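You operate a simulated robot arm through the tools that you are given. There is no shell and no other tool.

You run a simulated two-armed robot. Do the job below in one go: nothing can be reset, and whatever is moved stays where it is left.

TASK
Clamp the channel profile, file its burr off, then run the check bridge across.
Fine: coarse file, back on its mat afterwards; the toggle clamp stays shut; no score marks. Set down upright: coarse file.

The check looks at the end state, three seconds after you hand in, the way a careful person would. Anything else that was tipped, shoved, dropped, spilled or broken makes it a failure.

THE ROBOT
Two 7-joint arms with fingered hands on one trunk that stands fixed in place. Base frame: the origin is at the foot of the trunk, x ahead of it, y to its left, z up; the work surface is at about z = 850. Lengths are in mm, angles in rad, forces in N, time in s.
The left shoulder is at [80, 241, 1417], the right one opposite. Each reaches about 1128 mm from its shoulder. Payload 4.9 kg a hand.
The TCP of each hand is the grasp point between the finger pads, 32 mm short of the fingertips. In the tool frame z runs along the fingers and y along their closing line. The gripper opens to 200 mm; its body begins 89 mm behind the TCP. The gripper is a hand of 4 fingers: y runs from the thumb to the fingers, the wrist lies at [0, 0, -267] in the tool frame, and closing takes about 1.5 s.
Orientation is that of the tool frame in the base frame, as [roll, pitch, yaw] about the fixed x, y, z axes, in that order (R = Rz(yaw) Ry(pitch) Rx(roll)). With the fingers straight down and closing along the base's y, the tool's x points along the base's -x, its y along +y and its z along -z.

THE INTERFACE
- The arms move only by the tool nudge_tool. It takes "left_increments", "right_increments" or both (then of equal length, played together; a hand with none holds still); each is a list that holds one entry, the list of rows, each a list of 7 numbers: the turn, a rotation vector about the base's x, y, z in units of 8 degrees (1.0 is 8 degrees), then the shift along the base's x, y, z in units of 30 mm (1.0 is 30 mm), then the finger opening in mm, from 0 to 200. In form: [[[ax, ay, az, tx, ty, tz, fingers], ...]]. A call has 1 to 20 rows; each row shifts and turns the commanded pose from where the row before left it. A call with a number of a shift or a turn outside -1 to 1 is refused whole. Rows are played at 5 a second. More than 50 mm and 0.15 rad between two rows, or a gripper value outside its range, and nothing of the call is played. A pose out of reach is approached as far as the arm can. The call stops where the force on the tool passes 40 N (or 10 N more than at its start, if that is more) or the arm is blocked; 0.2 s more then pass. Each finger travels about 72 mm/s and halts on what it meets, pressing with about 24 N; the grip force reading is that of the motor and also rises with nothing between the fingers. The clock runs only during rows and for 0.2 s after the last one: add rows that do not move to give the fingers time. It gives the time, the measured TCP pose, the force on the tool (base axes), the opening and the grip force at its end, in the units of the frame above (readings bear some noise), with the torque about the TCP (base axes, N m) and any sound that the robot's microphone picked up, and new pictures: "show" is both (left out), scene, wrist or none (wrist: the cameras of the hands that moved).
- Cameras (640 x 400 px; columns grow to the right, rows downward): "scene" is now at [117.2, -17, 1589]; the picture's right is [-0.36, -0.93, 0.00], its down [-0.57, 0.22, -0.79] and it looks along [0.74, -0.29, -0.61] (base axes); focal length 376 px, centre (320, 200). "left" rides on the left gripper at [-69, -69, -116] in its tool frame; the picture's right is [0.71, -0.71, 0.00], its down [0.54, 0.54, -0.64] and it looks along [0.45, 0.45, 0.77] (tool axes); focal length 226 px, centre (320, 200). "right" rides on the right gripper at [69, -69, -116] in its tool frame; the picture's right is [0.71, 0.71, 0.00], its down [-0.54, 0.54, -0.64] and it looks along [-0.45, 0.46, 0.77] (tool axes); focal length 226 px, centre (320, 200). There is no depth. A picture from a camera that has moved, and an enlarged one, comes with that camera's place and axes in the base frame and with its lens. The place of the scene camera against the robot may be out by one fixed shift of up to 18 mm in any direction.
- slide_trunk(by): slides the trunk up (or, below 0, down) by that many mm; the arms and the scene camera ride with it, the base frame stays. It gives what a move gives, with no picture.
- set_grasp(shape, hand): the hand has 4 fingers and takes this shape, open, in about a second: jaw (thumb against the fingers, like two jaws); tri (thumb and two fingers); tip (a fingertip pinch); poke (one finger out to press); point (the index stretched); flat (the hand flat); cup (the hand cupped); fist (a fist). The gripper value then closes the fingers along that shape, each until it touches; the sizes above hold for jaw. It gives what a move gives, with no picture.
- head_to(pan, tilt): turns the head with the scene camera to pan (to the left, within 1.501 rad either way) and tilt (down, from -0.506 to 1.204), counted from straight ahead of the robot. It gives what a move gives, and a new picture of the scene camera.
- inspect(camera, box): a new picture of the part [left, top, right, bottom] of that camera's present view, enlarged. No time passes.
- finish_job(): hands the job in; it is judged then, once.

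Nothing tells you positions but the pictures and the camera data. Unless the task says otherwise, let go and move clear before handing in.

The tools are called as a command line: name --argument value ..., lists and objects as JSON in quotes. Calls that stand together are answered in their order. nudge_tool: Moves the arms, as the interface text tells. Its arguments: {"type":"object","properties":{"left_increments":{"type":"array","items":{"type":"array","items":{"type":"array","items":{"type":"number"}}}},"right_increments":{"type":"array","items":{"type":"array","items":{"type":"array","items":{"type":"number"}}}},"show":{"type":"string","enum":["both","scene","wrist","none"]}},"required":[]} The other tools are called the same way: slide_trunk (by) moves the trunk up or down; set_grasp (shape, hand) gives the hand a shape; head_to (pan, tilt) turns the head that bears the scene camera; inspect (camera, box) takes an enlarged picture of a part of a camera's view; finish_job () hands the job in.

At the start:

```text
time_s: 0.0
left_tcp_pos: [636.8, 135.4, 1200.4]
left_tool_rot: [3.108, -0.029, -3.137]
left_ft_force: [-0.4, 0.6, -0.8]
left_ft_torque: [-0.01, -0.03, 0.02]
left_gripper_width: 200.0
left_grip_force: 0.1
left_shape: jaw
right_tcp_pos: [622.9, -524.5, 1224.2]
right_tool_rot: [3.135, 0.021, 3.133]
right_ft_force: [-0.7, -0.6, -0.1]
right_ft_torque: [0.0, -0.03, 0.0]
right_gripper_width: 199.8
right_grip_force: 0.2
right_shape: jaw
trunk travel left (down, up): [-325.0, 515.0]
head pan, tilt (commanded): [-0.372, 0.653]
```

scene: 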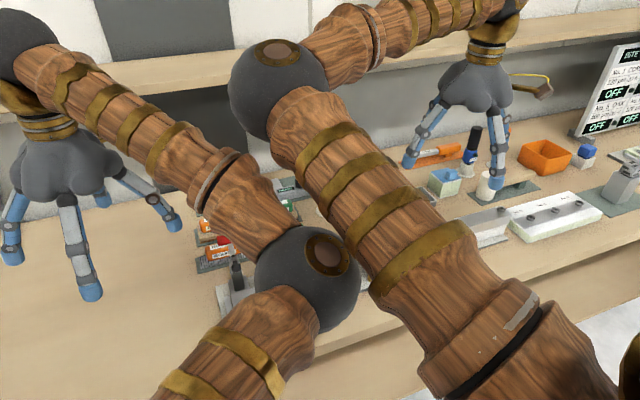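
right: 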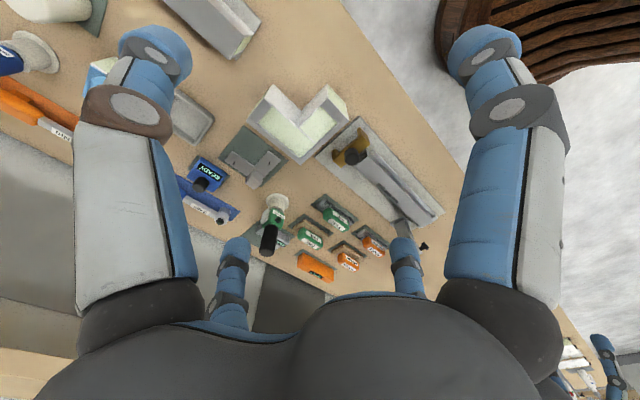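
left: 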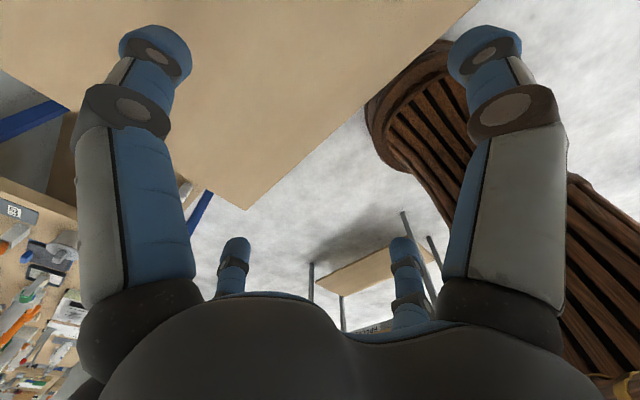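

The arms block much of the scene view; I see a bench with files, a channel profile and clamp somewhere right of centre, and other items. I'll look around with the head first before moving anything.

head_to --pan -0.7 --tilt 0.75

inspect --camera "right" --box '[160, 60, 480, 300]'

inspect --camera "right" --box '[0, 0, 320, 200]'

```text
time_s: 0.8
left_tcp_pos: [637.1, 134.8, 1199.5]
left_tool_rot: [3.109, -0.029, -3.137]
left_ft_force: [-0.2, -0.2, 0.7]
left_ft_torque: [-0.01, 0.0, -0.02]
left_gripper_width: 200.1
left_grip_force: 0.0
left_shape: jaw
right_tcp_pos: [622.0, -525.0, 1223.5]
right_tool_rot: [3.133, 0.021, 3.133]
right_ft_force: [0.7, -0.7, 0.0]
right_ft_torque: [-0.01, -0.01, -0.01]
right_gripper_width: 199.7
right_grip_force: 0.0
right_shape: jaw
trunk travel left (down, up): [-325.0, 515.0]
head pan, tilt (commanded): [-0.7, 0.75]
camera scene: at [99.9, -38.9, 1580.7], right [-0.64, -0.77, 0.0], down [-0.52, 0.44, -0.73], along [0.56, -0.47, -0.68], focal length 376 px, centre (320, 200)
```

scene: 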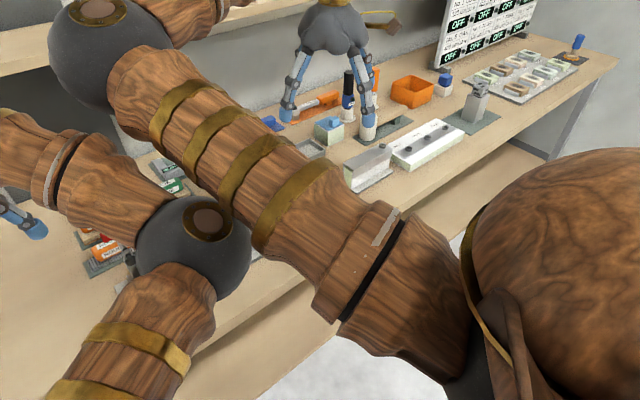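

```text
1.67 times, centred on (320, 180) of right
camera zoom: at [550.6, -594.8, 1338.7], right [-0.7, 0.71, -0.01], down [0.53, 0.53, 0.66], along [0.47, 0.46, -0.75], focal length 377 px, centre (320, 233)
```

zoom: 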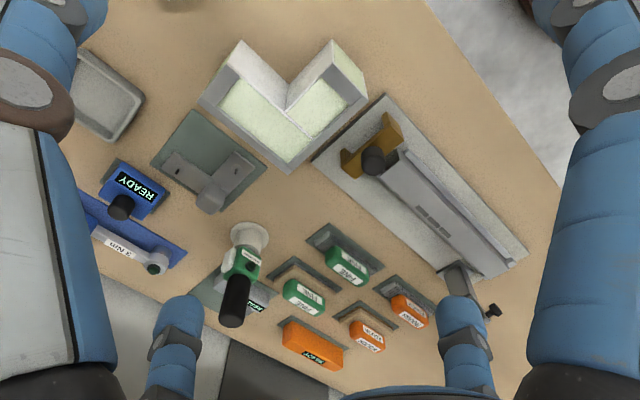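

```text
2.00 times, centred on (160, 100) of right
camera zoom: at [550.6, -594.8, 1338.7], right [-0.7, 0.71, -0.01], down [0.53, 0.53, 0.66], along [0.47, 0.46, -0.75], focal length 452 px, centre (640, 400)
```

zoom: 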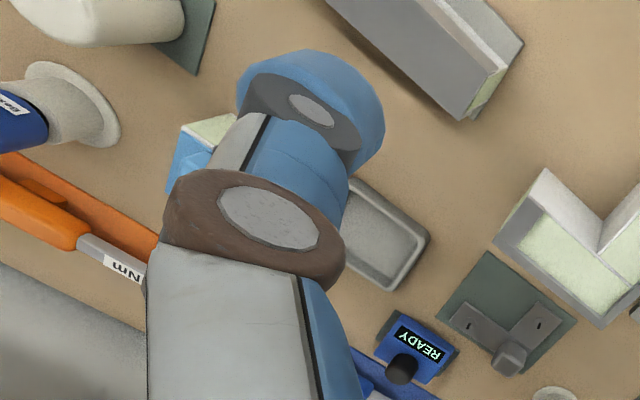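

The right wrist camera sees the relevant area: a fixture with the grey channel, small orange/green blocks with labels, and an odd L-shaped part. I'll zoom in on the labels before moving.

inspect --camera "right" --box '[260, 180, 400, 290]'

inspect --camera "right" --box '[310, 100, 460, 260]'

inspect --camera "right" --box '[170, 100, 330, 260]'

inspect --camera "scene" --box '[420, 0, 600, 110]'

inspect --camera "scene" --box '[260, 50, 540, 210]'

```text
3.64 times, centred on (330, 235) of right
camera zoom: at [550.6, -594.8, 1338.7], right [-0.7, 0.71, -0.01], down [0.53, 0.53, 0.66], along [0.47, 0.46, -0.75], focal length 822 px, centre (284, 73)
```

zoom: 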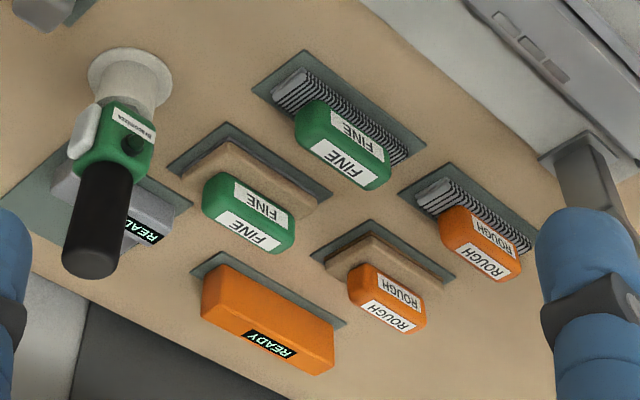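

```text
2.50 times, centred on (385, 180) of right
camera zoom: at [550.6, -594.8, 1338.7], right [-0.7, 0.71, -0.01], down [0.53, 0.53, 0.66], along [0.47, 0.46, -0.75], focal length 565 px, centre (158, 250)
```

zoom: 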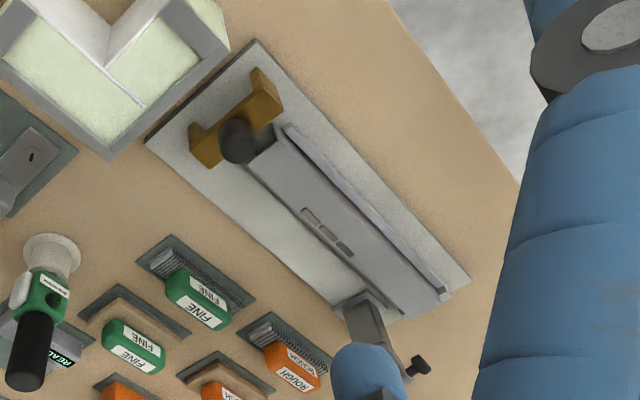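

```text
2.50 times, centred on (250, 180) of right
camera zoom: at [550.6, -594.8, 1338.7], right [-0.7, 0.71, -0.01], down [0.53, 0.53, 0.66], along [0.47, 0.46, -0.75], focal length 565 px, centre (495, 250)
```

zoom: 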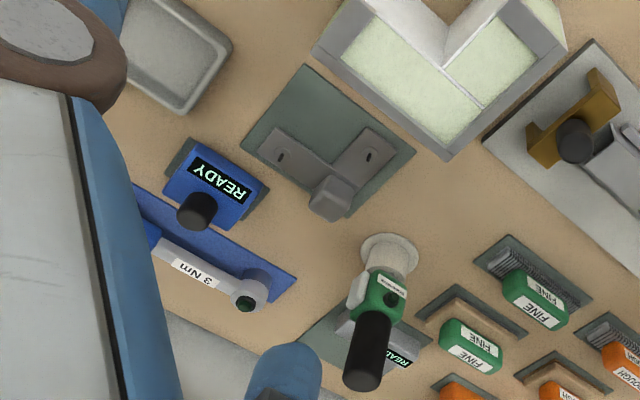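

```text
3.56 times, centred on (510, 55) of scene
camera zoom: at [99.9, -38.9, 1580.7], right [-0.64, -0.77, 0.0], down [-0.52, 0.44, -0.73], along [0.56, -0.47, -0.68], focal length 1335 px, centre (-356, 716)
```

zoom: 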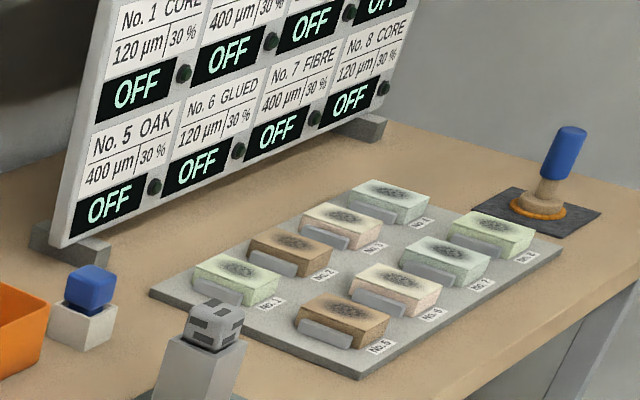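

```text
2.29 times, centred on (400, 130) of scene
camera zoom: at [99.9, -38.9, 1580.7], right [-0.64, -0.77, 0.0], down [-0.52, 0.44, -0.73], along [0.56, -0.47, -0.68], focal length 858 px, centre (137, 360)
```

zoom: 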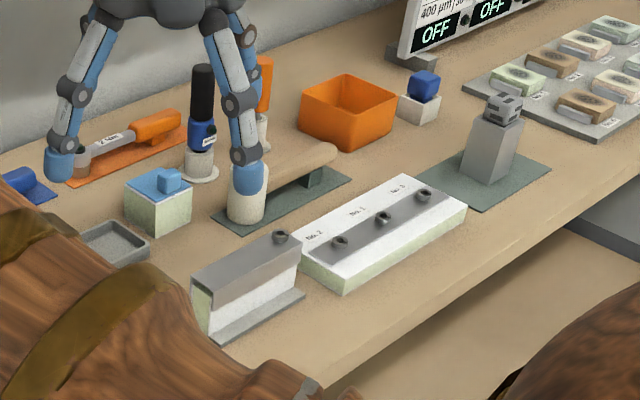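

The ROUGH orange toothed block looks like the coarse file (the tan ROUGH one looks like a sanding block), the fixture has the channel, a brass bridge with black knob, and a toggle clamp at its far-left end. Next I check the left side with the head so I can clear the left arm out of the view.

head_to --pan 0.4 --tilt 0.6

head_to --pan -0.2 --tilt 0.9

```text
time_s: 2.1
left_tcp_pos: [636.2, 135.3, 1199.4]
left_tool_rot: [3.11, -0.027, -3.136]
left_ft_force: [0.0, -0.5, -0.1]
left_ft_torque: [0.02, 0.0, -0.02]
left_gripper_width: 199.9
left_grip_force: 0.1
left_shape: jaw
right_tcp_pos: [623.3, -525.5, 1225.0]
right_tool_rot: [3.135, 0.021, 3.133]
right_ft_force: [-0.2, 1.2, 0.6]
right_ft_torque: [-0.02, 0.0, 0.0]
right_gripper_width: 199.9
right_grip_force: 0.0
right_shape: jaw
trunk travel left (down, up): [-325.0, 515.0]
head pan, tilt (commanded): [0.4, 0.6]
camera scene: at [117.9, 48.8, 1593.6], right [0.39, -0.92, 0.0], down [-0.52, -0.22, -0.82], along [0.76, 0.32, -0.57], focal length 376 px, centre (320, 200)
```

scene: 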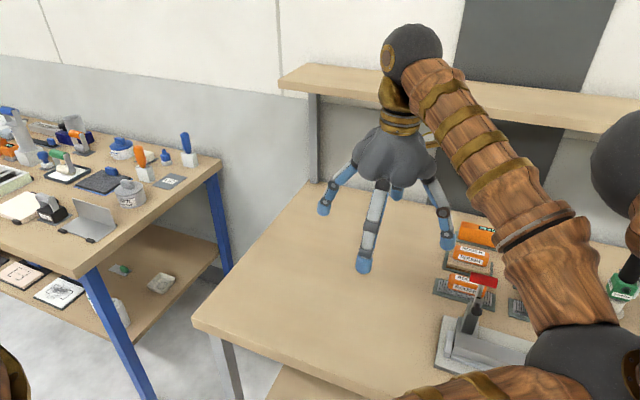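

```text
time_s: 3.1
left_tcp_pos: [637.2, 135.3, 1199.2]
left_tool_rot: [3.107, -0.029, -3.136]
left_ft_force: [0.5, -0.3, 0.0]
left_ft_torque: [0.02, 0.02, -0.02]
left_gripper_width: 200.1
left_grip_force: 0.1
left_shape: jaw
right_tcp_pos: [622.2, -525.1, 1224.2]
right_tool_rot: [3.135, 0.021, 3.132]
right_ft_force: [-0.3, 0.5, -1.0]
right_ft_torque: [-0.01, 0.0, 0.03]
right_gripper_width: 199.9
right_grip_force: 0.0
right_shape: jaw
trunk travel left (down, up): [-325.0, 515.0]
head pan, tilt (commanded): [-0.201, 0.901]
camera scene: at [110.4, -0.5, 1568.8], right [-0.2, -0.98, 0.0], down [-0.77, 0.16, -0.62], along [0.61, -0.12, -0.78], focal length 376 px, centre (320, 200)
```

scene: 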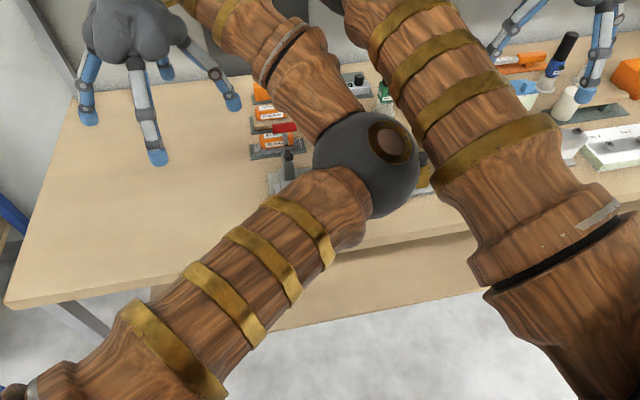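

The left bench half is bare, so swinging the left arm out to the left and slightly up is safe. I'll do that and take a new scene view.

nudge_tool --left_increments '[[[0, 0, 0, -0.4, 0.9, 0.2, 200], [0, 0, 0, -0.4, 0.9, 0.2, 200], [0, 0, 0, -0.4, 0.9, 0.2, 200], [0, 0, 0, -0.4, 0.9, 0.2, 200], [0, 0, 0, -0.4, 0.9, 0.2, 200], [0, 0, 0, -0.4, 0.9, 0.2, 200], [0, 0, 0, -0.4, 0.9, 0.2, 200], [0, 0, 0, -0.4, 0.9, 0.2, 200], [0, 0, 0, -0.4, 0.9, 0.2, 200], [0, 0, 0, -0.4, 0.9, 0.2, 200]]]' --show "scene"

```text
time_s: 5.3
left_tcp_pos: [516.8, 407.4, 1260.6]
left_tool_rot: [3.111, -0.028, -3.139]
left_ft_force: [-0.4, 0.4, -0.5]
left_ft_torque: [-0.03, -0.03, -0.02]
left_gripper_width: 199.8
left_grip_force: 0.0
left_shape: jaw
right_tcp_pos: [623.4, -524.6, 1224.7]
right_tool_rot: [3.134, 0.02, 3.133]
right_ft_force: [0.3, 0.2, -0.1]
right_ft_torque: [-0.02, 0.01, -0.03]
right_gripper_width: 200.1
right_grip_force: 0.2
right_shape: jaw
trunk travel left (down, up): [-325.0, 515.0]
head pan, tilt (commanded): [-0.201, 0.901]
camera scene: at [110.4, 1.3, 1568.8], right [-0.2, -0.98, 0.0], down [-0.77, 0.16, -0.62], along [0.61, -0.12, -0.78], focal length 376 px, centre (320, 200)
```

scene: 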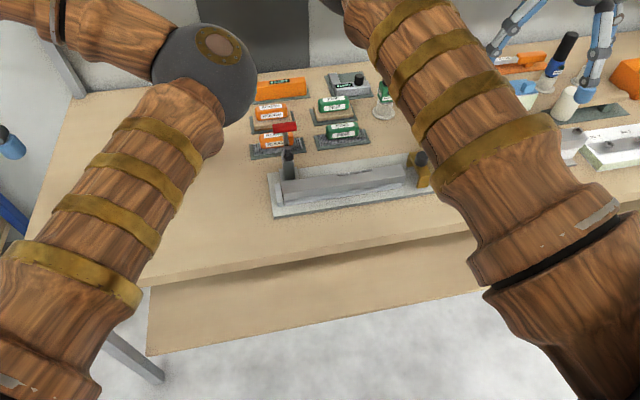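

Now the fixture is visible from the head. I'll zoom into the fixture, the file row and the clamp.

inspect --camera "scene" --box '[250, 60, 450, 230]'

inspect --camera "scene" --box '[255, 110, 345, 220]'

inspect --camera "scene" --box '[330, 140, 450, 220]'

inspect --camera "scene" --box '[245, 65, 375, 165]'

```text
2.35 times, centred on (350, 145) of scene
camera zoom: at [110.4, 1.3, 1568.8], right [-0.2, -0.98, 0.0], down [-0.77, 0.16, -0.62], along [0.61, -0.12, -0.78], focal length 884 px, centre (249, 329)
```

zoom: 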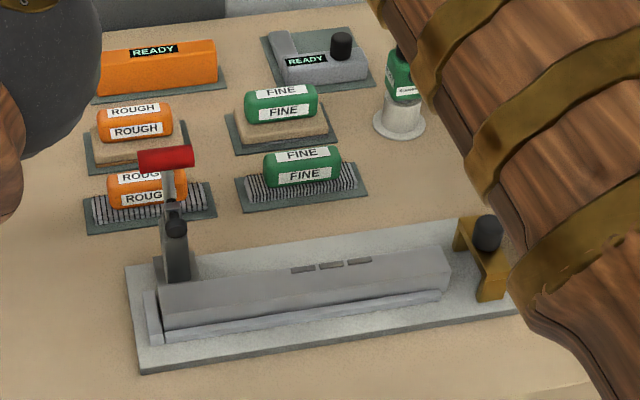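

```text
3.64 times, centred on (300, 165) of scene
camera zoom: at [110.4, 1.3, 1568.8], right [-0.2, -0.98, 0.0], down [-0.77, 0.16, -0.62], along [0.61, -0.12, -0.78], focal length 1366 px, centre (393, 327)
```

zoom: 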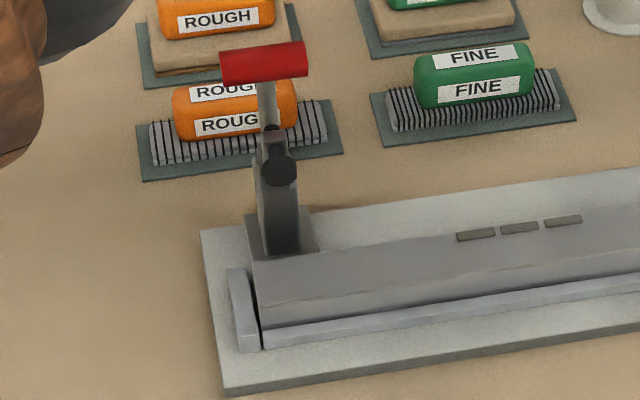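

```text
5.00 times, centred on (390, 180) of scene
camera zoom: at [110.4, 1.3, 1568.8], right [-0.2, -0.98, 0.0], down [-0.77, 0.16, -0.62], along [0.61, -0.12, -0.78], focal length 1878 px, centre (-30, 300)
```

zoom: 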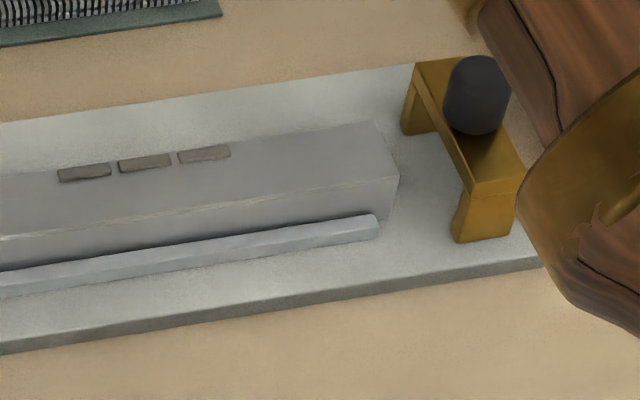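

```text
4.00 times, centred on (310, 115) of scene
camera zoom: at [110.4, 1.3, 1568.8], right [-0.2, -0.98, 0.0], down [-0.77, 0.16, -0.62], along [0.61, -0.12, -0.78], focal length 1502 px, centre (360, 540)
```

zoom: 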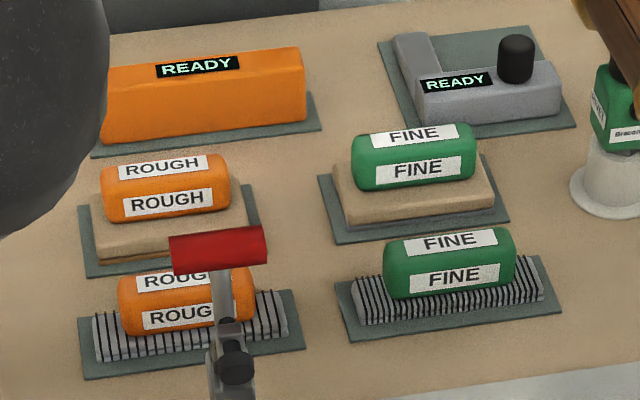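

I can see it now: base plate with channel lying against fences, three dark burr bits on the channel's back top edge, toggle clamp with red handle at the left end, brass bridge with black knob at the right end, and the ROUGH toothed file on a mat behind the clamp. I'll bring the right wrist camera closer to measure positions.

nudge_tool --right_increments '[[[0, 0, 0, -0.42, 0.7, -0.96, 200], [0, 0, 0, -0.42, 0.7, -0.96, 200], [0, 0, 0, -0.42, 0.7, -0.96, 200], [0, 0, 0, -0.42, 0.7, -0.96, 200], [0, 0, 0, -0.42, 0.7, -0.96, 200]]]' --show "both"

```text
time_s: 6.5
left_tcp_pos: [510.7, 418.5, 1253.3]
left_tool_rot: [3.102, -0.05, -3.108]
left_ft_force: [-0.2, 0.2, 1.0]
left_ft_torque: [0.0, -0.03, 0.05]
left_gripper_width: 199.8
left_grip_force: 0.1
left_shape: jaw
right_tcp_pos: [554.2, -442.5, 1089.5]
right_tool_rot: [3.121, 0.046, 3.075]
right_ft_force: [-0.2, 0.1, -0.6]
right_ft_torque: [-0.02, -0.02, -0.03]
right_gripper_width: 200.2
right_grip_force: 0.1
right_shape: jaw
trunk travel left (down, up): [-325.0, 515.0]
head pan, tilt (commanded): [-0.201, 0.901]
camera scene: at [110.2, 0.3, 1568.9], right [-0.2, -0.98, 0.0], down [-0.77, 0.16, -0.62], along [0.61, -0.12, -0.78], focal length 376 px, centre (320, 200)
camera right: at [476.2, -508.9, 1200.5], right [-0.66, 0.75, -0.02], down [0.54, 0.49, 0.68], along [0.52, 0.44, -0.73], focal length 226 px, centre (320, 200)
```

scene: 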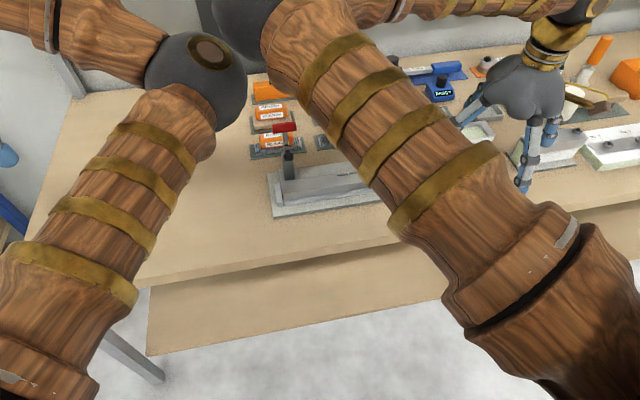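
right: 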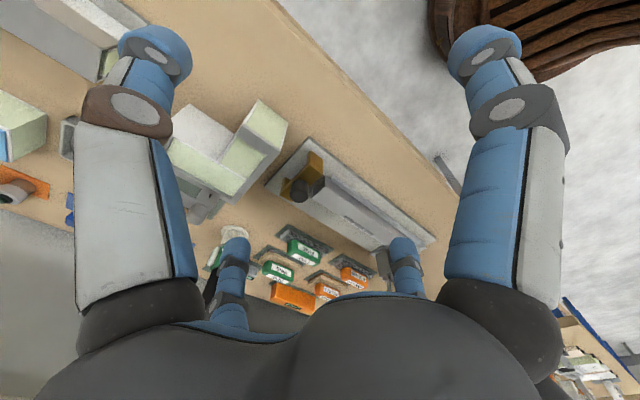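

The arm lags slightly behind the commands, so I'll let it settle and re-read, then zoom in.

nudge_tool --right_increments '[[[0, 0, 0, 0, 0, 0, 200], [0, 0, 0, 0, 0, 0, 200], [0, 0, 0, 0, 0, 0, 200], [0, 0, 0, 0, 0, 0, 200]]]' --show "wrist"

inspect --camera "right" --box '[240, 120, 450, 320]'

```text
time_s: 7.5
left_tcp_pos: [510.6, 418.5, 1253.3]
left_tool_rot: [3.101, -0.049, -3.107]
left_ft_force: [0.0, 0.3, -0.2]
left_ft_torque: [0.02, 0.0, -0.04]
left_gripper_width: 200.0
left_grip_force: 0.0
left_shape: jaw
right_tcp_pos: [555.4, -440.5, 1089.1]
right_tool_rot: [3.117, 0.045, 3.081]
right_ft_force: [-0.4, 0.8, 0.3]
right_ft_torque: [0.02, 0.02, -0.02]
right_gripper_width: 199.8
right_grip_force: 0.0
right_shape: jaw
trunk travel left (down, up): [-325.0, 515.0]
head pan, tilt (commanded): [-0.201, 0.901]
camera right: at [477.5, -508.2, 1200.0], right [-0.66, 0.75, -0.01], down [0.54, 0.49, 0.68], along [0.52, 0.44, -0.73], focal length 226 px, centre (320, 200)
```

right: 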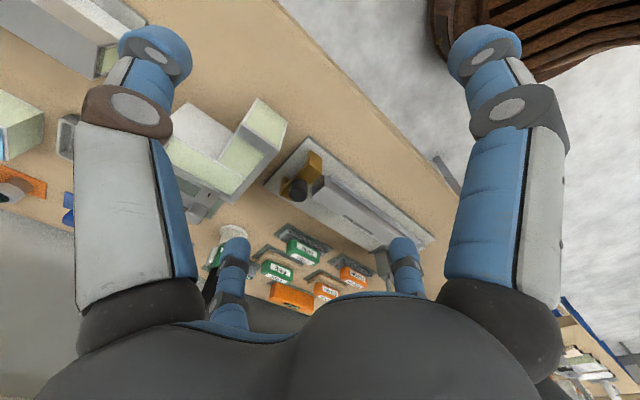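

```text
2.00 times, centred on (345, 220) of right
camera zoom: at [477.5, -508.2, 1200.0], right [-0.66, 0.75, -0.01], down [0.54, 0.49, 0.68], along [0.52, 0.44, -0.73], focal length 452 px, centre (270, 160)
```

zoom: 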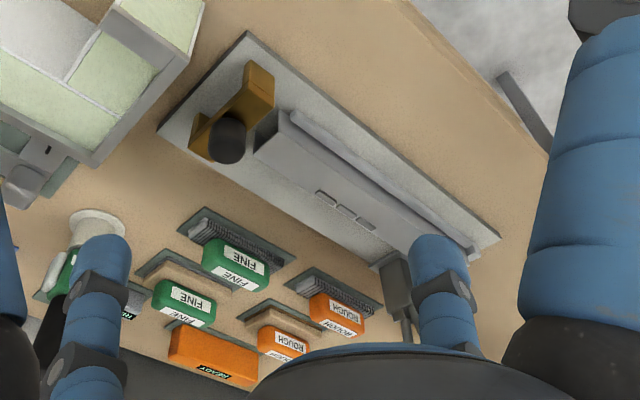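

The two elbows appear to be touching each other (both hands are offset from their commands). I'll swing the left arm further out to the left, high above everything.

nudge_tool --left_increments '[[[0, 0, 0, -0.4, 1, 0.1, 200], [0, 0, 0, -0.4, 1, 0.1, 200], [0, 0, 0, -0.4, 1, 0.1, 200], [0, 0, 0, -0.4, 1, 0.1, 200], [0, 0, 0, -0.4, 1, 0.1, 200], [0, 0, 0, -0.4, 1, 0.1, 200], [0, 0, 0, -0.4, 1, 0.1, 200], [0, 0, 0, -0.4, 1, 0.1, 200], [0, 0, 0, 0, 0, 0, 200], [0, 0, 0, 0, 0, 0, 200]]]' --show "both"

```text
time_s: 9.8
left_tcp_pos: [421.1, 645.0, 1284.1]
left_tool_rot: [3.108, -0.028, -3.139]
left_ft_force: [-0.1, -0.9, 0.8]
left_ft_torque: [0.01, -0.01, 0.0]
left_gripper_width: 199.9
left_grip_force: 0.1
left_shape: jaw
right_tcp_pos: [560.9, -420.6, 1080.0]
right_tool_rot: [3.134, 0.021, 3.133]
right_ft_force: [0.4, -0.2, 0.3]
right_ft_torque: [-0.02, -0.03, 0.0]
right_gripper_width: 199.8
right_grip_force: 0.1
right_shape: jaw
trunk travel left (down, up): [-325.0, 515.0]
head pan, tilt (commanded): [-0.201, 0.901]
camera scene: at [110.4, -0.5, 1568.8], right [-0.2, -0.98, 0.0], down [-0.77, 0.16, -0.62], along [0.61, -0.12, -0.78], focal length 376 px, centre (320, 200)
camera left: at [493.1, 572.3, 1395.0], right [-0.71, -0.71, 0.0], down [-0.52, 0.52, 0.68], along [-0.48, 0.48, -0.74], focal length 226 px, centre (320, 200)
```

scene: 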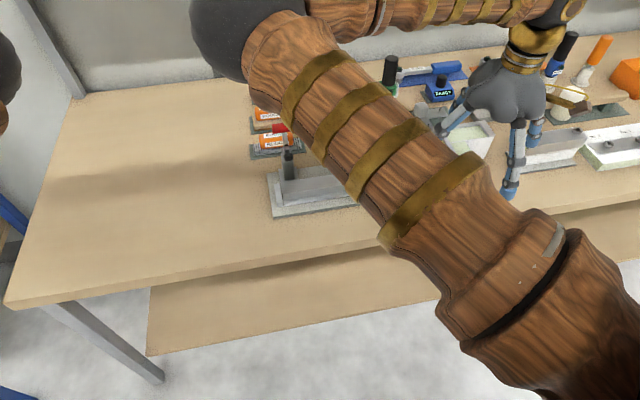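
left: 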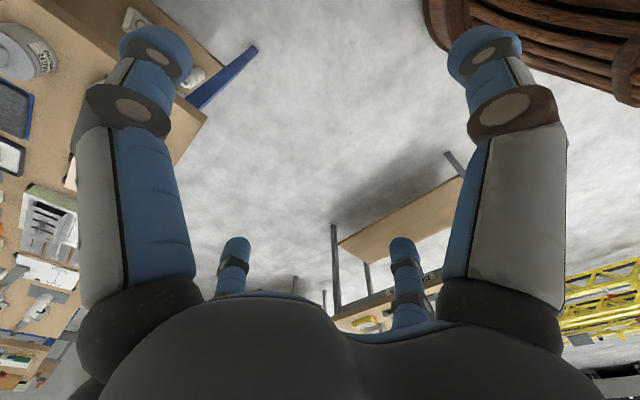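

The elbows are free now and the right hand is on its commanded pose. I'll zoom with the right wrist camera.

inspect --camera "right" --box '[240, 100, 460, 320]'

inspect --camera "right" --box '[0, 0, 640, 400]'

```text
1.82 times, centred on (350, 210) of right
camera zoom: at [488.1, -489.6, 1194.1], right [-0.7, 0.71, -0.01], down [0.53, 0.53, 0.66], along [0.47, 0.46, -0.75], focal length 411 px, centre (266, 182)
```

zoom: 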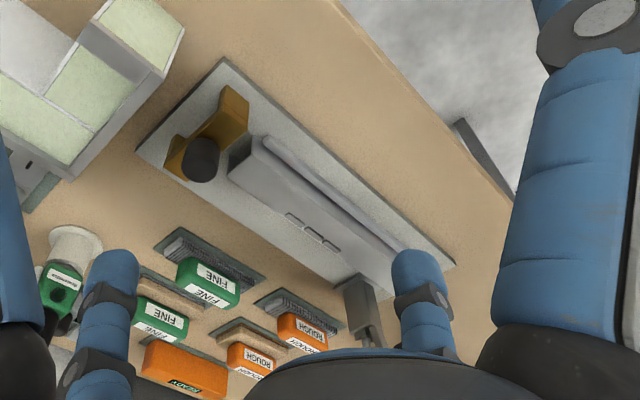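

```text
1.00 times, centred on (320, 200) of right (not enlarged: the box is as wide or as high as the picture)
camera zoom: at [488.1, -489.6, 1194.1], right [-0.7, 0.71, -0.01], down [0.53, 0.53, 0.66], along [0.47, 0.46, -0.75], focal length 226 px, centre (320, 200)
```

zoom: 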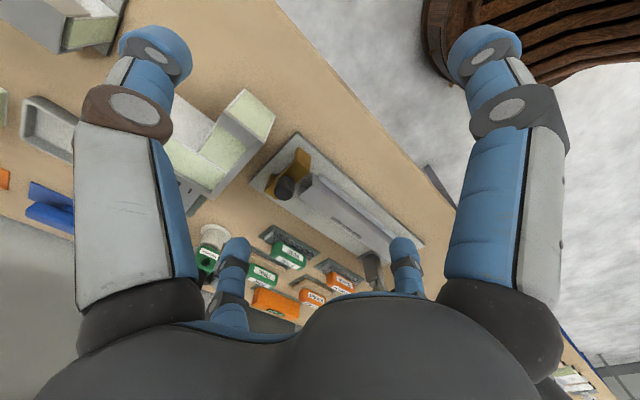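

The plate is roughly x 622–760, y −415 to −25, aligned with the base axes, and the red handle stands about 200 mm above the table. I'll shift the right hand left and a bit up for a view onto the clamp and files.

nudge_tool --right_increments '[[[0, 0, 0, 0, 0.8, 0.5, 200], [0, 0, 0, 0, 0.8, 0.5, 200], [0, 0, 0, 0, 0.8, 0.5, 200], [0, 0, 0, 0, 0.8, 0.5, 200], [0, 0, 0, 0, 0.8, 0.5, 200], [0, 0, 0, 0, 0, 0, 200], [0, 0, 0, 0, 0, 0, 200]]]' --show "both"

inspect --camera "right" --box '[240, 90, 440, 290]'

inspect --camera "right" --box '[300, 160, 420, 270]'

```text
time_s: 11.3
left_tcp_pos: [420.6, 643.4, 1284.0]
left_tool_rot: [3.11, -0.028, -3.14]
left_ft_force: [0.2, -0.9, 0.4]
left_ft_torque: [-0.01, 0.0, -0.01]
left_gripper_width: 200.0
left_grip_force: 0.1
left_shape: jaw
right_tcp_pos: [558.9, -300.1, 1155.6]
right_tool_rot: [3.135, 0.02, 3.133]
right_ft_force: [0.7, 0.3, 1.0]
right_ft_torque: [-0.03, 0.03, 0.02]
right_gripper_width: 199.6
right_grip_force: 0.0
right_shape: jaw
trunk travel left (down, up): [-325.0, 515.0]
head pan, tilt (commanded): [-0.201, 0.901]
camera scene: at [110.3, -0.3, 1568.8], right [-0.2, -0.98, 0.0], down [-0.77, 0.16, -0.62], along [0.61, -0.12, -0.78], focal length 376 px, centre (320, 200)
camera right: at [487.4, -369.8, 1269.9], right [-0.7, 0.71, -0.01], down [0.53, 0.53, 0.66], along [0.47, 0.46, -0.75], focal length 226 px, centre (320, 200)
```

scene: 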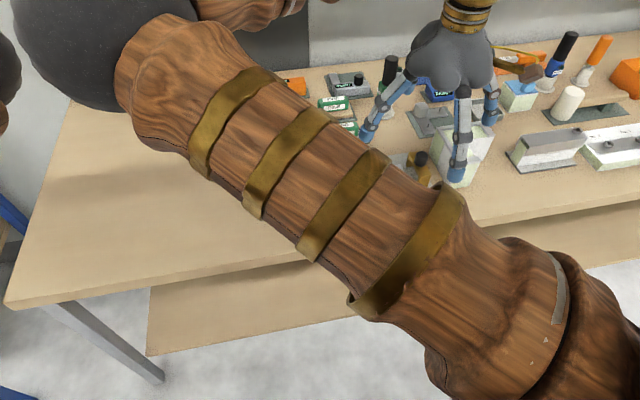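
right: 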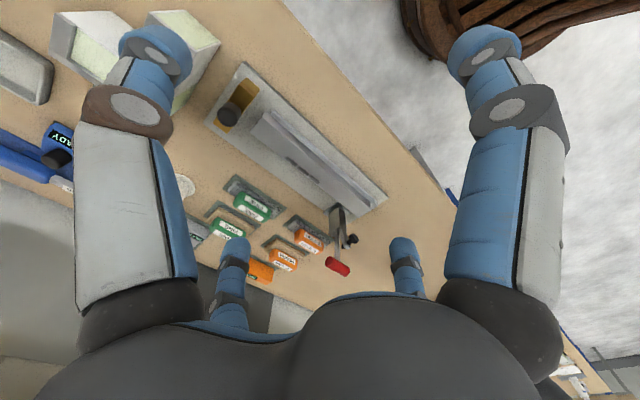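

```text
2.00 times, centred on (340, 190) of right
camera zoom: at [487.4, -369.8, 1269.9], right [-0.7, 0.71, -0.01], down [0.53, 0.53, 0.66], along [0.47, 0.46, -0.75], focal length 452 px, centre (280, 220)
```

zoom: 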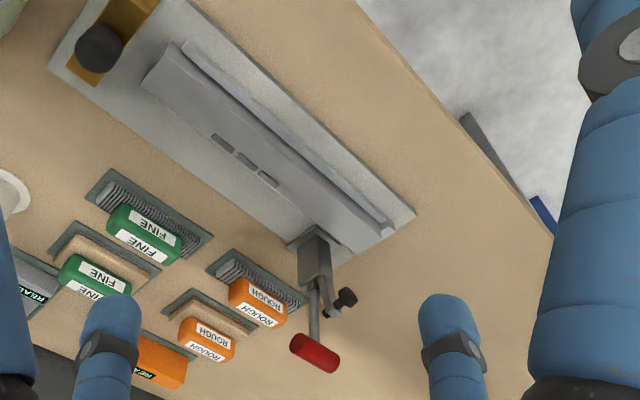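

```text
3.64 times, centred on (360, 215) of right
camera zoom: at [487.4, -369.8, 1269.9], right [-0.7, 0.71, -0.01], down [0.53, 0.53, 0.66], along [0.47, 0.46, -0.75], focal length 822 px, centre (174, 146)
```

zoom: 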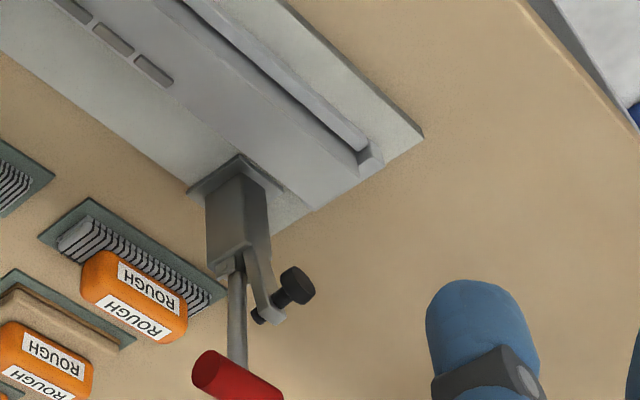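

The clamp post stands near (735, −80), its arm with the black foot stands upright and the red T-handle is up at about z 1000–1030; the coarse file sits around (855, −60). I'll tilt the wrist camera for a flatter side view of the clamp to learn its mechanism.

nudge_tool --right_increments '[[[0.44, -0.44, 0, 0.24, 0.49, -0.7, 200], [0.44, -0.44, 0, 0.24, 0.49, -0.7, 200], [0.44, -0.44, 0, 0.24, 0.49, -0.7, 200], [0.44, -0.44, 0, 0.24, 0.49, -0.7, 200], [0.44, -0.44, 0, 0.24, 0.49, -0.7, 200], [0.44, -0.44, 0, 0.24, 0.49, -0.7, 200], [0, 0, 0, 0, 0, 0, 200], [0, 0, 0, 0, 0, 0, 200]]]' --show "wrist"

inspect --camera "right" --box '[220, 100, 420, 290]'

```text
time_s: 13.2
left_tcp_pos: [420.1, 643.5, 1284.2]
left_tool_rot: [3.108, -0.027, -3.138]
left_ft_force: [-0.1, -0.5, -0.1]
left_ft_torque: [0.01, -0.02, -0.05]
left_gripper_width: 200.0
left_grip_force: 0.1
left_shape: jaw
right_tcp_pos: [602.1, -211.6, 1030.1]
right_tool_rot: [2.742, 0.378, 3.055]
right_ft_force: [0.5, 0.4, -0.2]
right_ft_torque: [0.04, -0.01, 0.02]
right_gripper_width: 200.0
right_grip_force: 0.1
right_shape: jaw
trunk travel left (down, up): [-325.0, 515.0]
head pan, tilt (commanded): [-0.201, 0.901]
camera right: at [499.4, -312.0, 1078.7], right [-0.7, 0.72, 0.0], down [0.23, 0.23, 0.95], along [0.68, 0.66, -0.32], focal length 226 px, centre (320, 200)
```

right: 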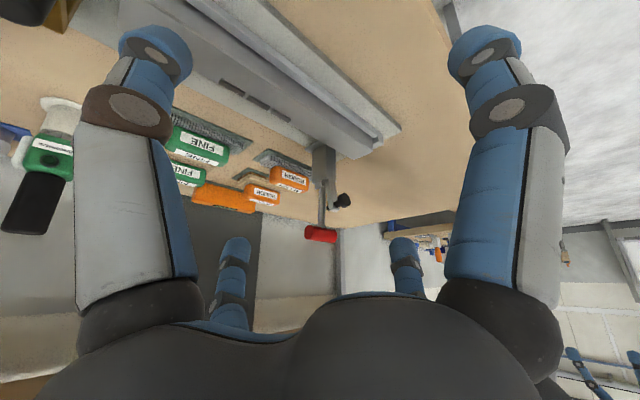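

```text
2.11 times, centred on (320, 195) of right
camera zoom: at [499.4, -312.0, 1078.7], right [-0.7, 0.72, 0.0], down [0.23, 0.23, 0.95], along [0.68, 0.66, -0.32], focal length 476 px, centre (320, 210)
```

zoom: 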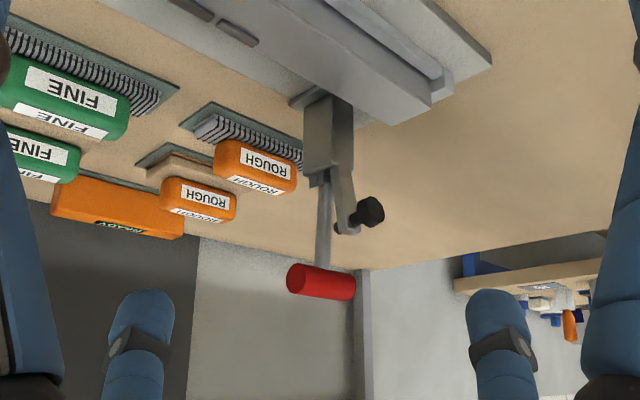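

inspect --camera "right" --box '[285, 130, 365, 250]'

inspect --camera "right" --box '[200, 40, 400, 165]'

```text
3.33 times, centred on (325, 190) of right
camera zoom: at [499.4, -312.0, 1078.7], right [-0.7, 0.72, 0.0], down [0.23, 0.23, 0.95], along [0.68, 0.66, -0.32], focal length 754 px, centre (303, 233)
```

zoom: 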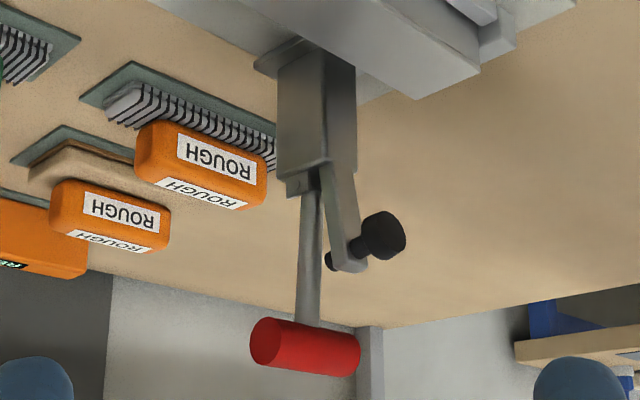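

```text
3.20 times, centred on (300, 102) of right
camera zoom: at [499.4, -312.0, 1078.7], right [-0.7, 0.72, 0.0], down [0.23, 0.23, 0.95], along [0.68, 0.66, -0.32], focal length 723 px, centre (384, 512)
```

zoom: 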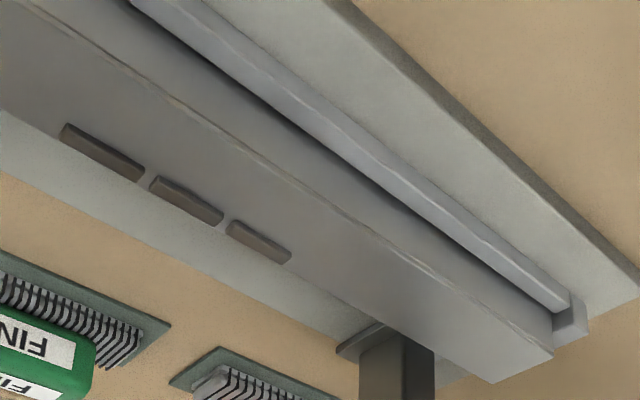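

inspect --camera "right" --box '[305, 150, 355, 235]'

inspect --camera "right" --box '[240, 130, 330, 200]'

```text
4.71 times, centred on (330, 192) of right
camera zoom: at [499.4, -312.0, 1078.7], right [-0.7, 0.72, 0.0], down [0.23, 0.23, 0.95], along [0.68, 0.66, -0.32], focal length 1064 px, centre (273, 235)
```

zoom: 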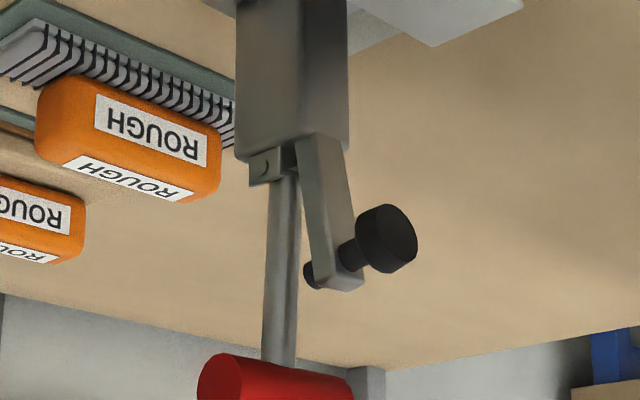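

```text
5.71 times, centred on (285, 165) of right
camera zoom: at [499.4, -312.0, 1078.7], right [-0.7, 0.72, 0.0], down [0.23, 0.23, 0.95], along [0.68, 0.66, -0.32], focal length 1292 px, centre (520, 400)
```

zoom: 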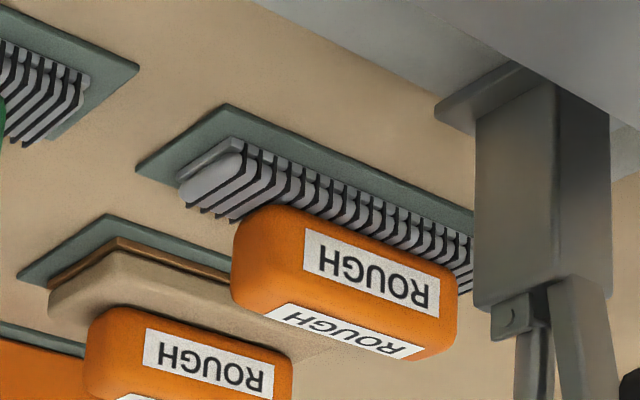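

The handle has its own pin behind the arm pivot, so I want a side-on view (looking along +y) to understand which way it folds. I'll shift the right hand right/forward, staying above everything.

nudge_tool --right_increments '[[[0, 0, 0, 0.85, -0.35, 0, 200], [0, 0, 0, 0.85, -0.35, 0, 200], [0, 0, 0, 0.85, -0.35, 0, 200], [0, 0, 0, 0.85, -0.35, 0, 200], [0, 0, 0, 0.85, -0.35, 0, 200], [0, 0, 0, 0, 0, 0, 200], [0, 0, 0, 0, 0, 0, 200]]]' --show "wrist"

inspect --camera "right" --box '[280, 60, 460, 250]'

```text
time_s: 14.8
left_tcp_pos: [420.2, 644.1, 1283.8]
left_tool_rot: [3.108, -0.029, -3.137]
left_ft_force: [-0.1, -0.5, 0.7]
left_ft_torque: [-0.01, 0.0, -0.01]
left_gripper_width: 200.0
left_grip_force: 0.1
left_shape: jaw
right_tcp_pos: [731.1, -264.3, 1030.8]
right_tool_rot: [2.741, 0.375, 3.055]
right_ft_force: [0.7, -0.4, -0.3]
right_ft_torque: [-0.03, 0.0, 0.0]
right_gripper_width: 199.9
right_grip_force: 0.0
right_shape: jaw
trunk travel left (down, up): [-325.0, 515.0]
head pan, tilt (commanded): [-0.201, 0.901]
camera right: at [627.0, -364.6, 1079.1], right [-0.7, 0.72, 0.0], down [0.23, 0.23, 0.95], along [0.68, 0.66, -0.33], focal length 226 px, centre (320, 200)
```

right: 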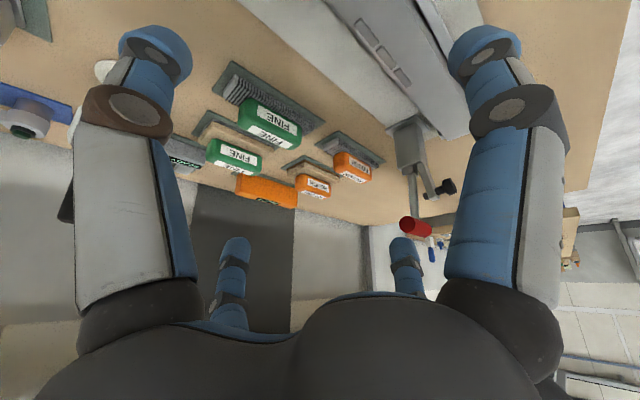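

```text
2.11 times, centred on (370, 155) of right
camera zoom: at [627.0, -364.6, 1079.1], right [-0.7, 0.72, 0.0], down [0.23, 0.23, 0.95], along [0.68, 0.66, -0.33], focal length 476 px, centre (215, 295)
```

zoom: 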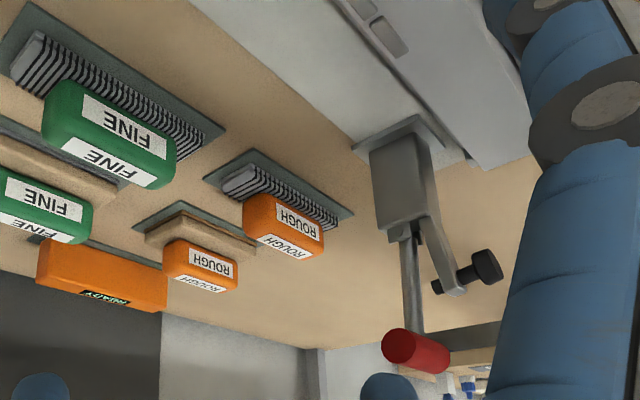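

inspect --camera "right" --box '[370, 100, 460, 250]'

inspect --camera "right" --box '[300, 60, 440, 170]'

```text
2.67 times, centred on (415, 175) of right
camera zoom: at [627.0, -364.6, 1079.1], right [-0.7, 0.72, 0.0], down [0.23, 0.23, 0.95], along [0.68, 0.66, -0.33], focal length 603 px, centre (67, 267)
```

zoom: 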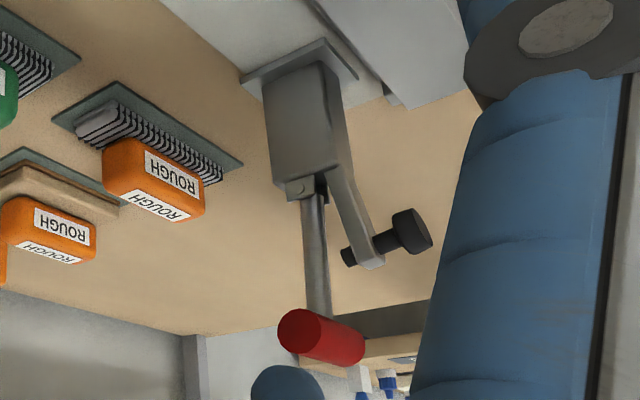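

```text
3.64 times, centred on (370, 115) of right
camera zoom: at [627.0, -364.6, 1079.1], right [-0.7, 0.72, 0.0], down [0.23, 0.23, 0.95], along [0.68, 0.66, -0.33], focal length 822 px, centre (138, 509)
```

zoom: 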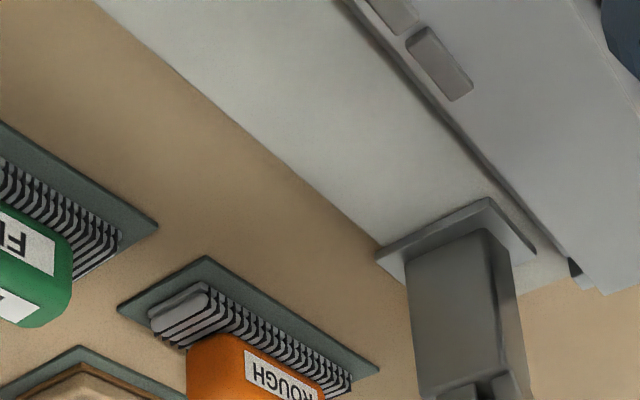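

The handle leans only a few degrees back from vertical, arm about 70° up. Before touching anything I'll test in free air how the fingers look when closing in jaw shape.

nudge_tool --right_increments '[[[0, 0, 0, 0, 0, 0.5, 30], [0, 0, 0, 0, 0, 0.5, 30], [0, 0, 0, 0, 0, 0, 30], [0, 0, 0, 0, 0, 0, 30], [0, 0, 0, 0, 0, 0, 30], [0, 0, 0, 0, 0, 0, 30], [0, 0, 0, 0, 0, 0, 30], [0, 0, 0, 0, 0, 0, 30]]]' --show "both"

inspect --camera "scene" --box '[360, 0, 560, 160]'

```text
time_s: 16.6
left_tcp_pos: [420.9, 643.9, 1283.1]
left_tool_rot: [3.108, -0.029, -3.138]
left_ft_force: [-0.2, 0.2, 0.0]
left_ft_torque: [0.03, 0.01, 0.0]
left_gripper_width: 200.0
left_grip_force: 0.1
left_shape: jaw
right_tcp_pos: [730.3, -264.4, 1059.9]
right_tool_rot: [2.741, 0.374, 3.055]
right_ft_force: [0.0, 0.0, -0.3]
right_ft_torque: [0.0, -0.02, 0.03]
right_gripper_width: 30.4
right_grip_force: 0.1
right_shape: jaw
trunk travel left (down, up): [-325.0, 515.0]
head pan, tilt (commanded): [-0.201, 0.901]
camera scene: at [110.4, -0.3, 1568.8], right [-0.2, -0.98, 0.0], down [-0.77, 0.16, -0.62], along [0.61, -0.12, -0.78], focal length 376 px, centre (320, 200)
camera right: at [627.5, -364.3, 1108.9], right [-0.7, 0.72, 0.0], down [0.23, 0.23, 0.95], along [0.68, 0.66, -0.33], focal length 226 px, centre (320, 200)
```

scene: 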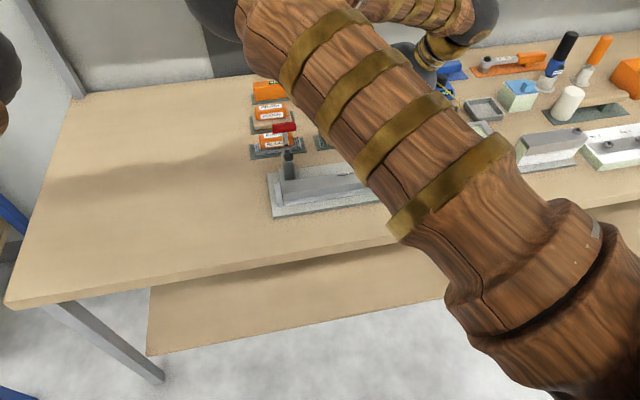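
right: 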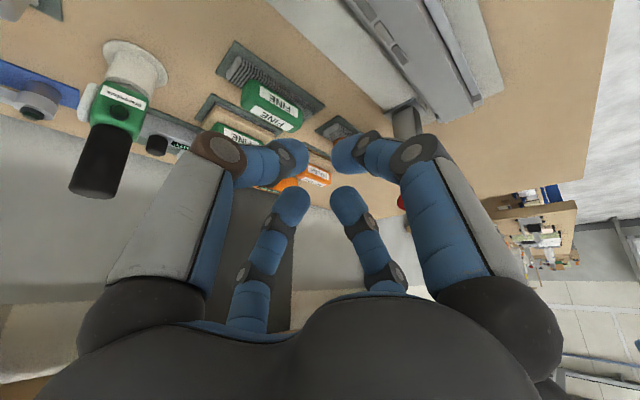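

```text
2.50 times, centred on (460, 80) of scene
camera zoom: at [110.4, -0.3, 1568.8], right [-0.2, -0.98, 0.0], down [-0.77, 0.16, -0.62], along [0.61, -0.12, -0.78], focal length 939 px, centre (-30, 500)
```

zoom: 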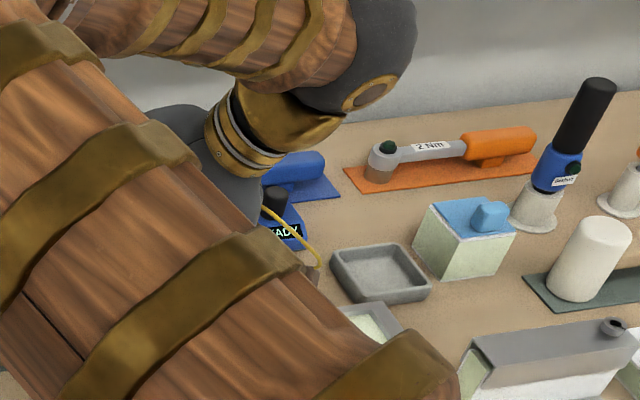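

All four fingers close centrally (plus pattern), so closed they make a poker. By triangulation the handle grip is at about (748, −68, 1016), its pivot at (750, −68, 934), the arm pivot at (735, −64, 930). I'll straighten the hand, close the fingers and go behind the grip to test the direction gently.

nudge_tool --right_increments '[[[-0.377, 0.377, 0, 0.43, 0.93, 0.33, 0], [-0.377, 0.377, 0, 0.43, 0.93, 0.33, 0], [-0.377, 0.377, 0, 0.43, 0.93, 0.33, 0], [-0.377, 0.377, 0, 0.43, 0.93, 0, 0], [-0.377, 0.377, 0, 0.43, 0.93, 0, 0], [-0.377, 0.377, 0, 0.43, 0.93, 0, 0], [-0.377, 0.377, 0, 0.43, 0.93, 0, 0], [0, 0, 0, 0, 0, 0, 0], [0, 0, 0, 0, 0, 0, 0]]]' --show "both"

inspect --camera "scene" --box '[220, 60, 420, 220]'

```text
time_s: 18.6
left_tcp_pos: [420.1, 644.4, 1284.3]
left_tool_rot: [3.108, -0.027, -3.137]
left_ft_force: [0.2, 0.9, 0.2]
left_ft_torque: [0.04, 0.01, -0.01]
left_gripper_width: 199.7
left_grip_force: 0.1
left_shape: jaw
right_tcp_pos: [820.6, -67.6, 1088.3]
right_tool_rot: [3.135, 0.02, 3.135]
right_ft_force: [-0.1, 0.1, -0.1]
right_ft_torque: [0.01, 0.0, -0.02]
right_gripper_width: 0.0
right_grip_force: 24.2
right_shape: jaw
trunk travel left (down, up): [-325.0, 515.0]
head pan, tilt (commanded): [-0.201, 0.901]
camera scene: at [110.1, -0.3, 1568.8], right [-0.2, -0.98, 0.0], down [-0.77, 0.16, -0.62], along [0.61, -0.12, -0.78], focal length 376 px, centre (320, 200)
camera right: at [748.3, -137.2, 1203.5], right [-0.7, 0.71, -0.01], down [0.53, 0.53, 0.66], along [0.47, 0.46, -0.75], focal length 226 px, centre (320, 200)
```

scene: 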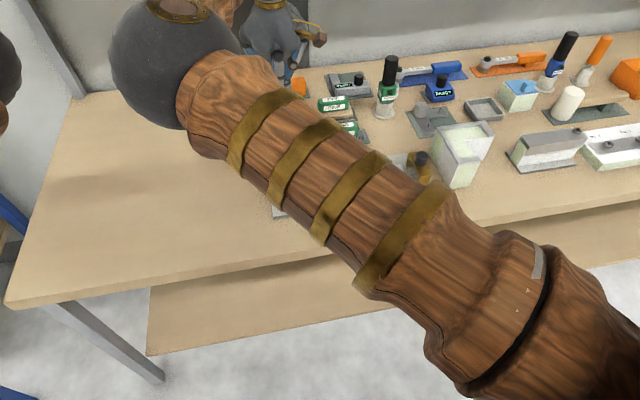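
right: 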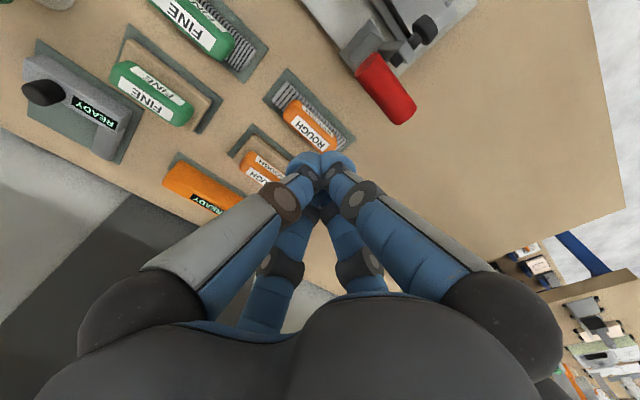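

```text
2.50 times, centred on (320, 140) of scene
camera zoom: at [110.1, -0.3, 1568.8], right [-0.2, -0.98, 0.0], down [-0.77, 0.16, -0.62], along [0.61, -0.12, -0.78], focal length 939 px, centre (320, 350)
```

zoom: 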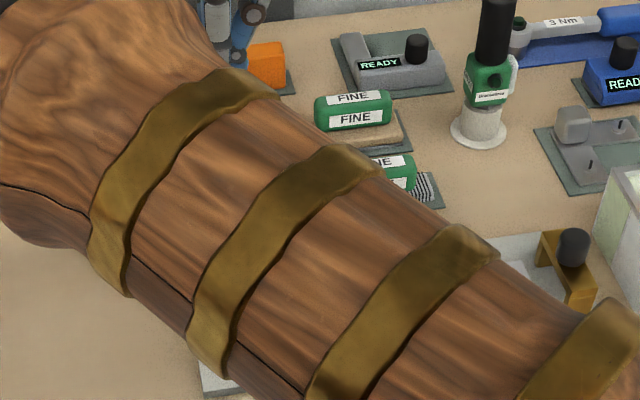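

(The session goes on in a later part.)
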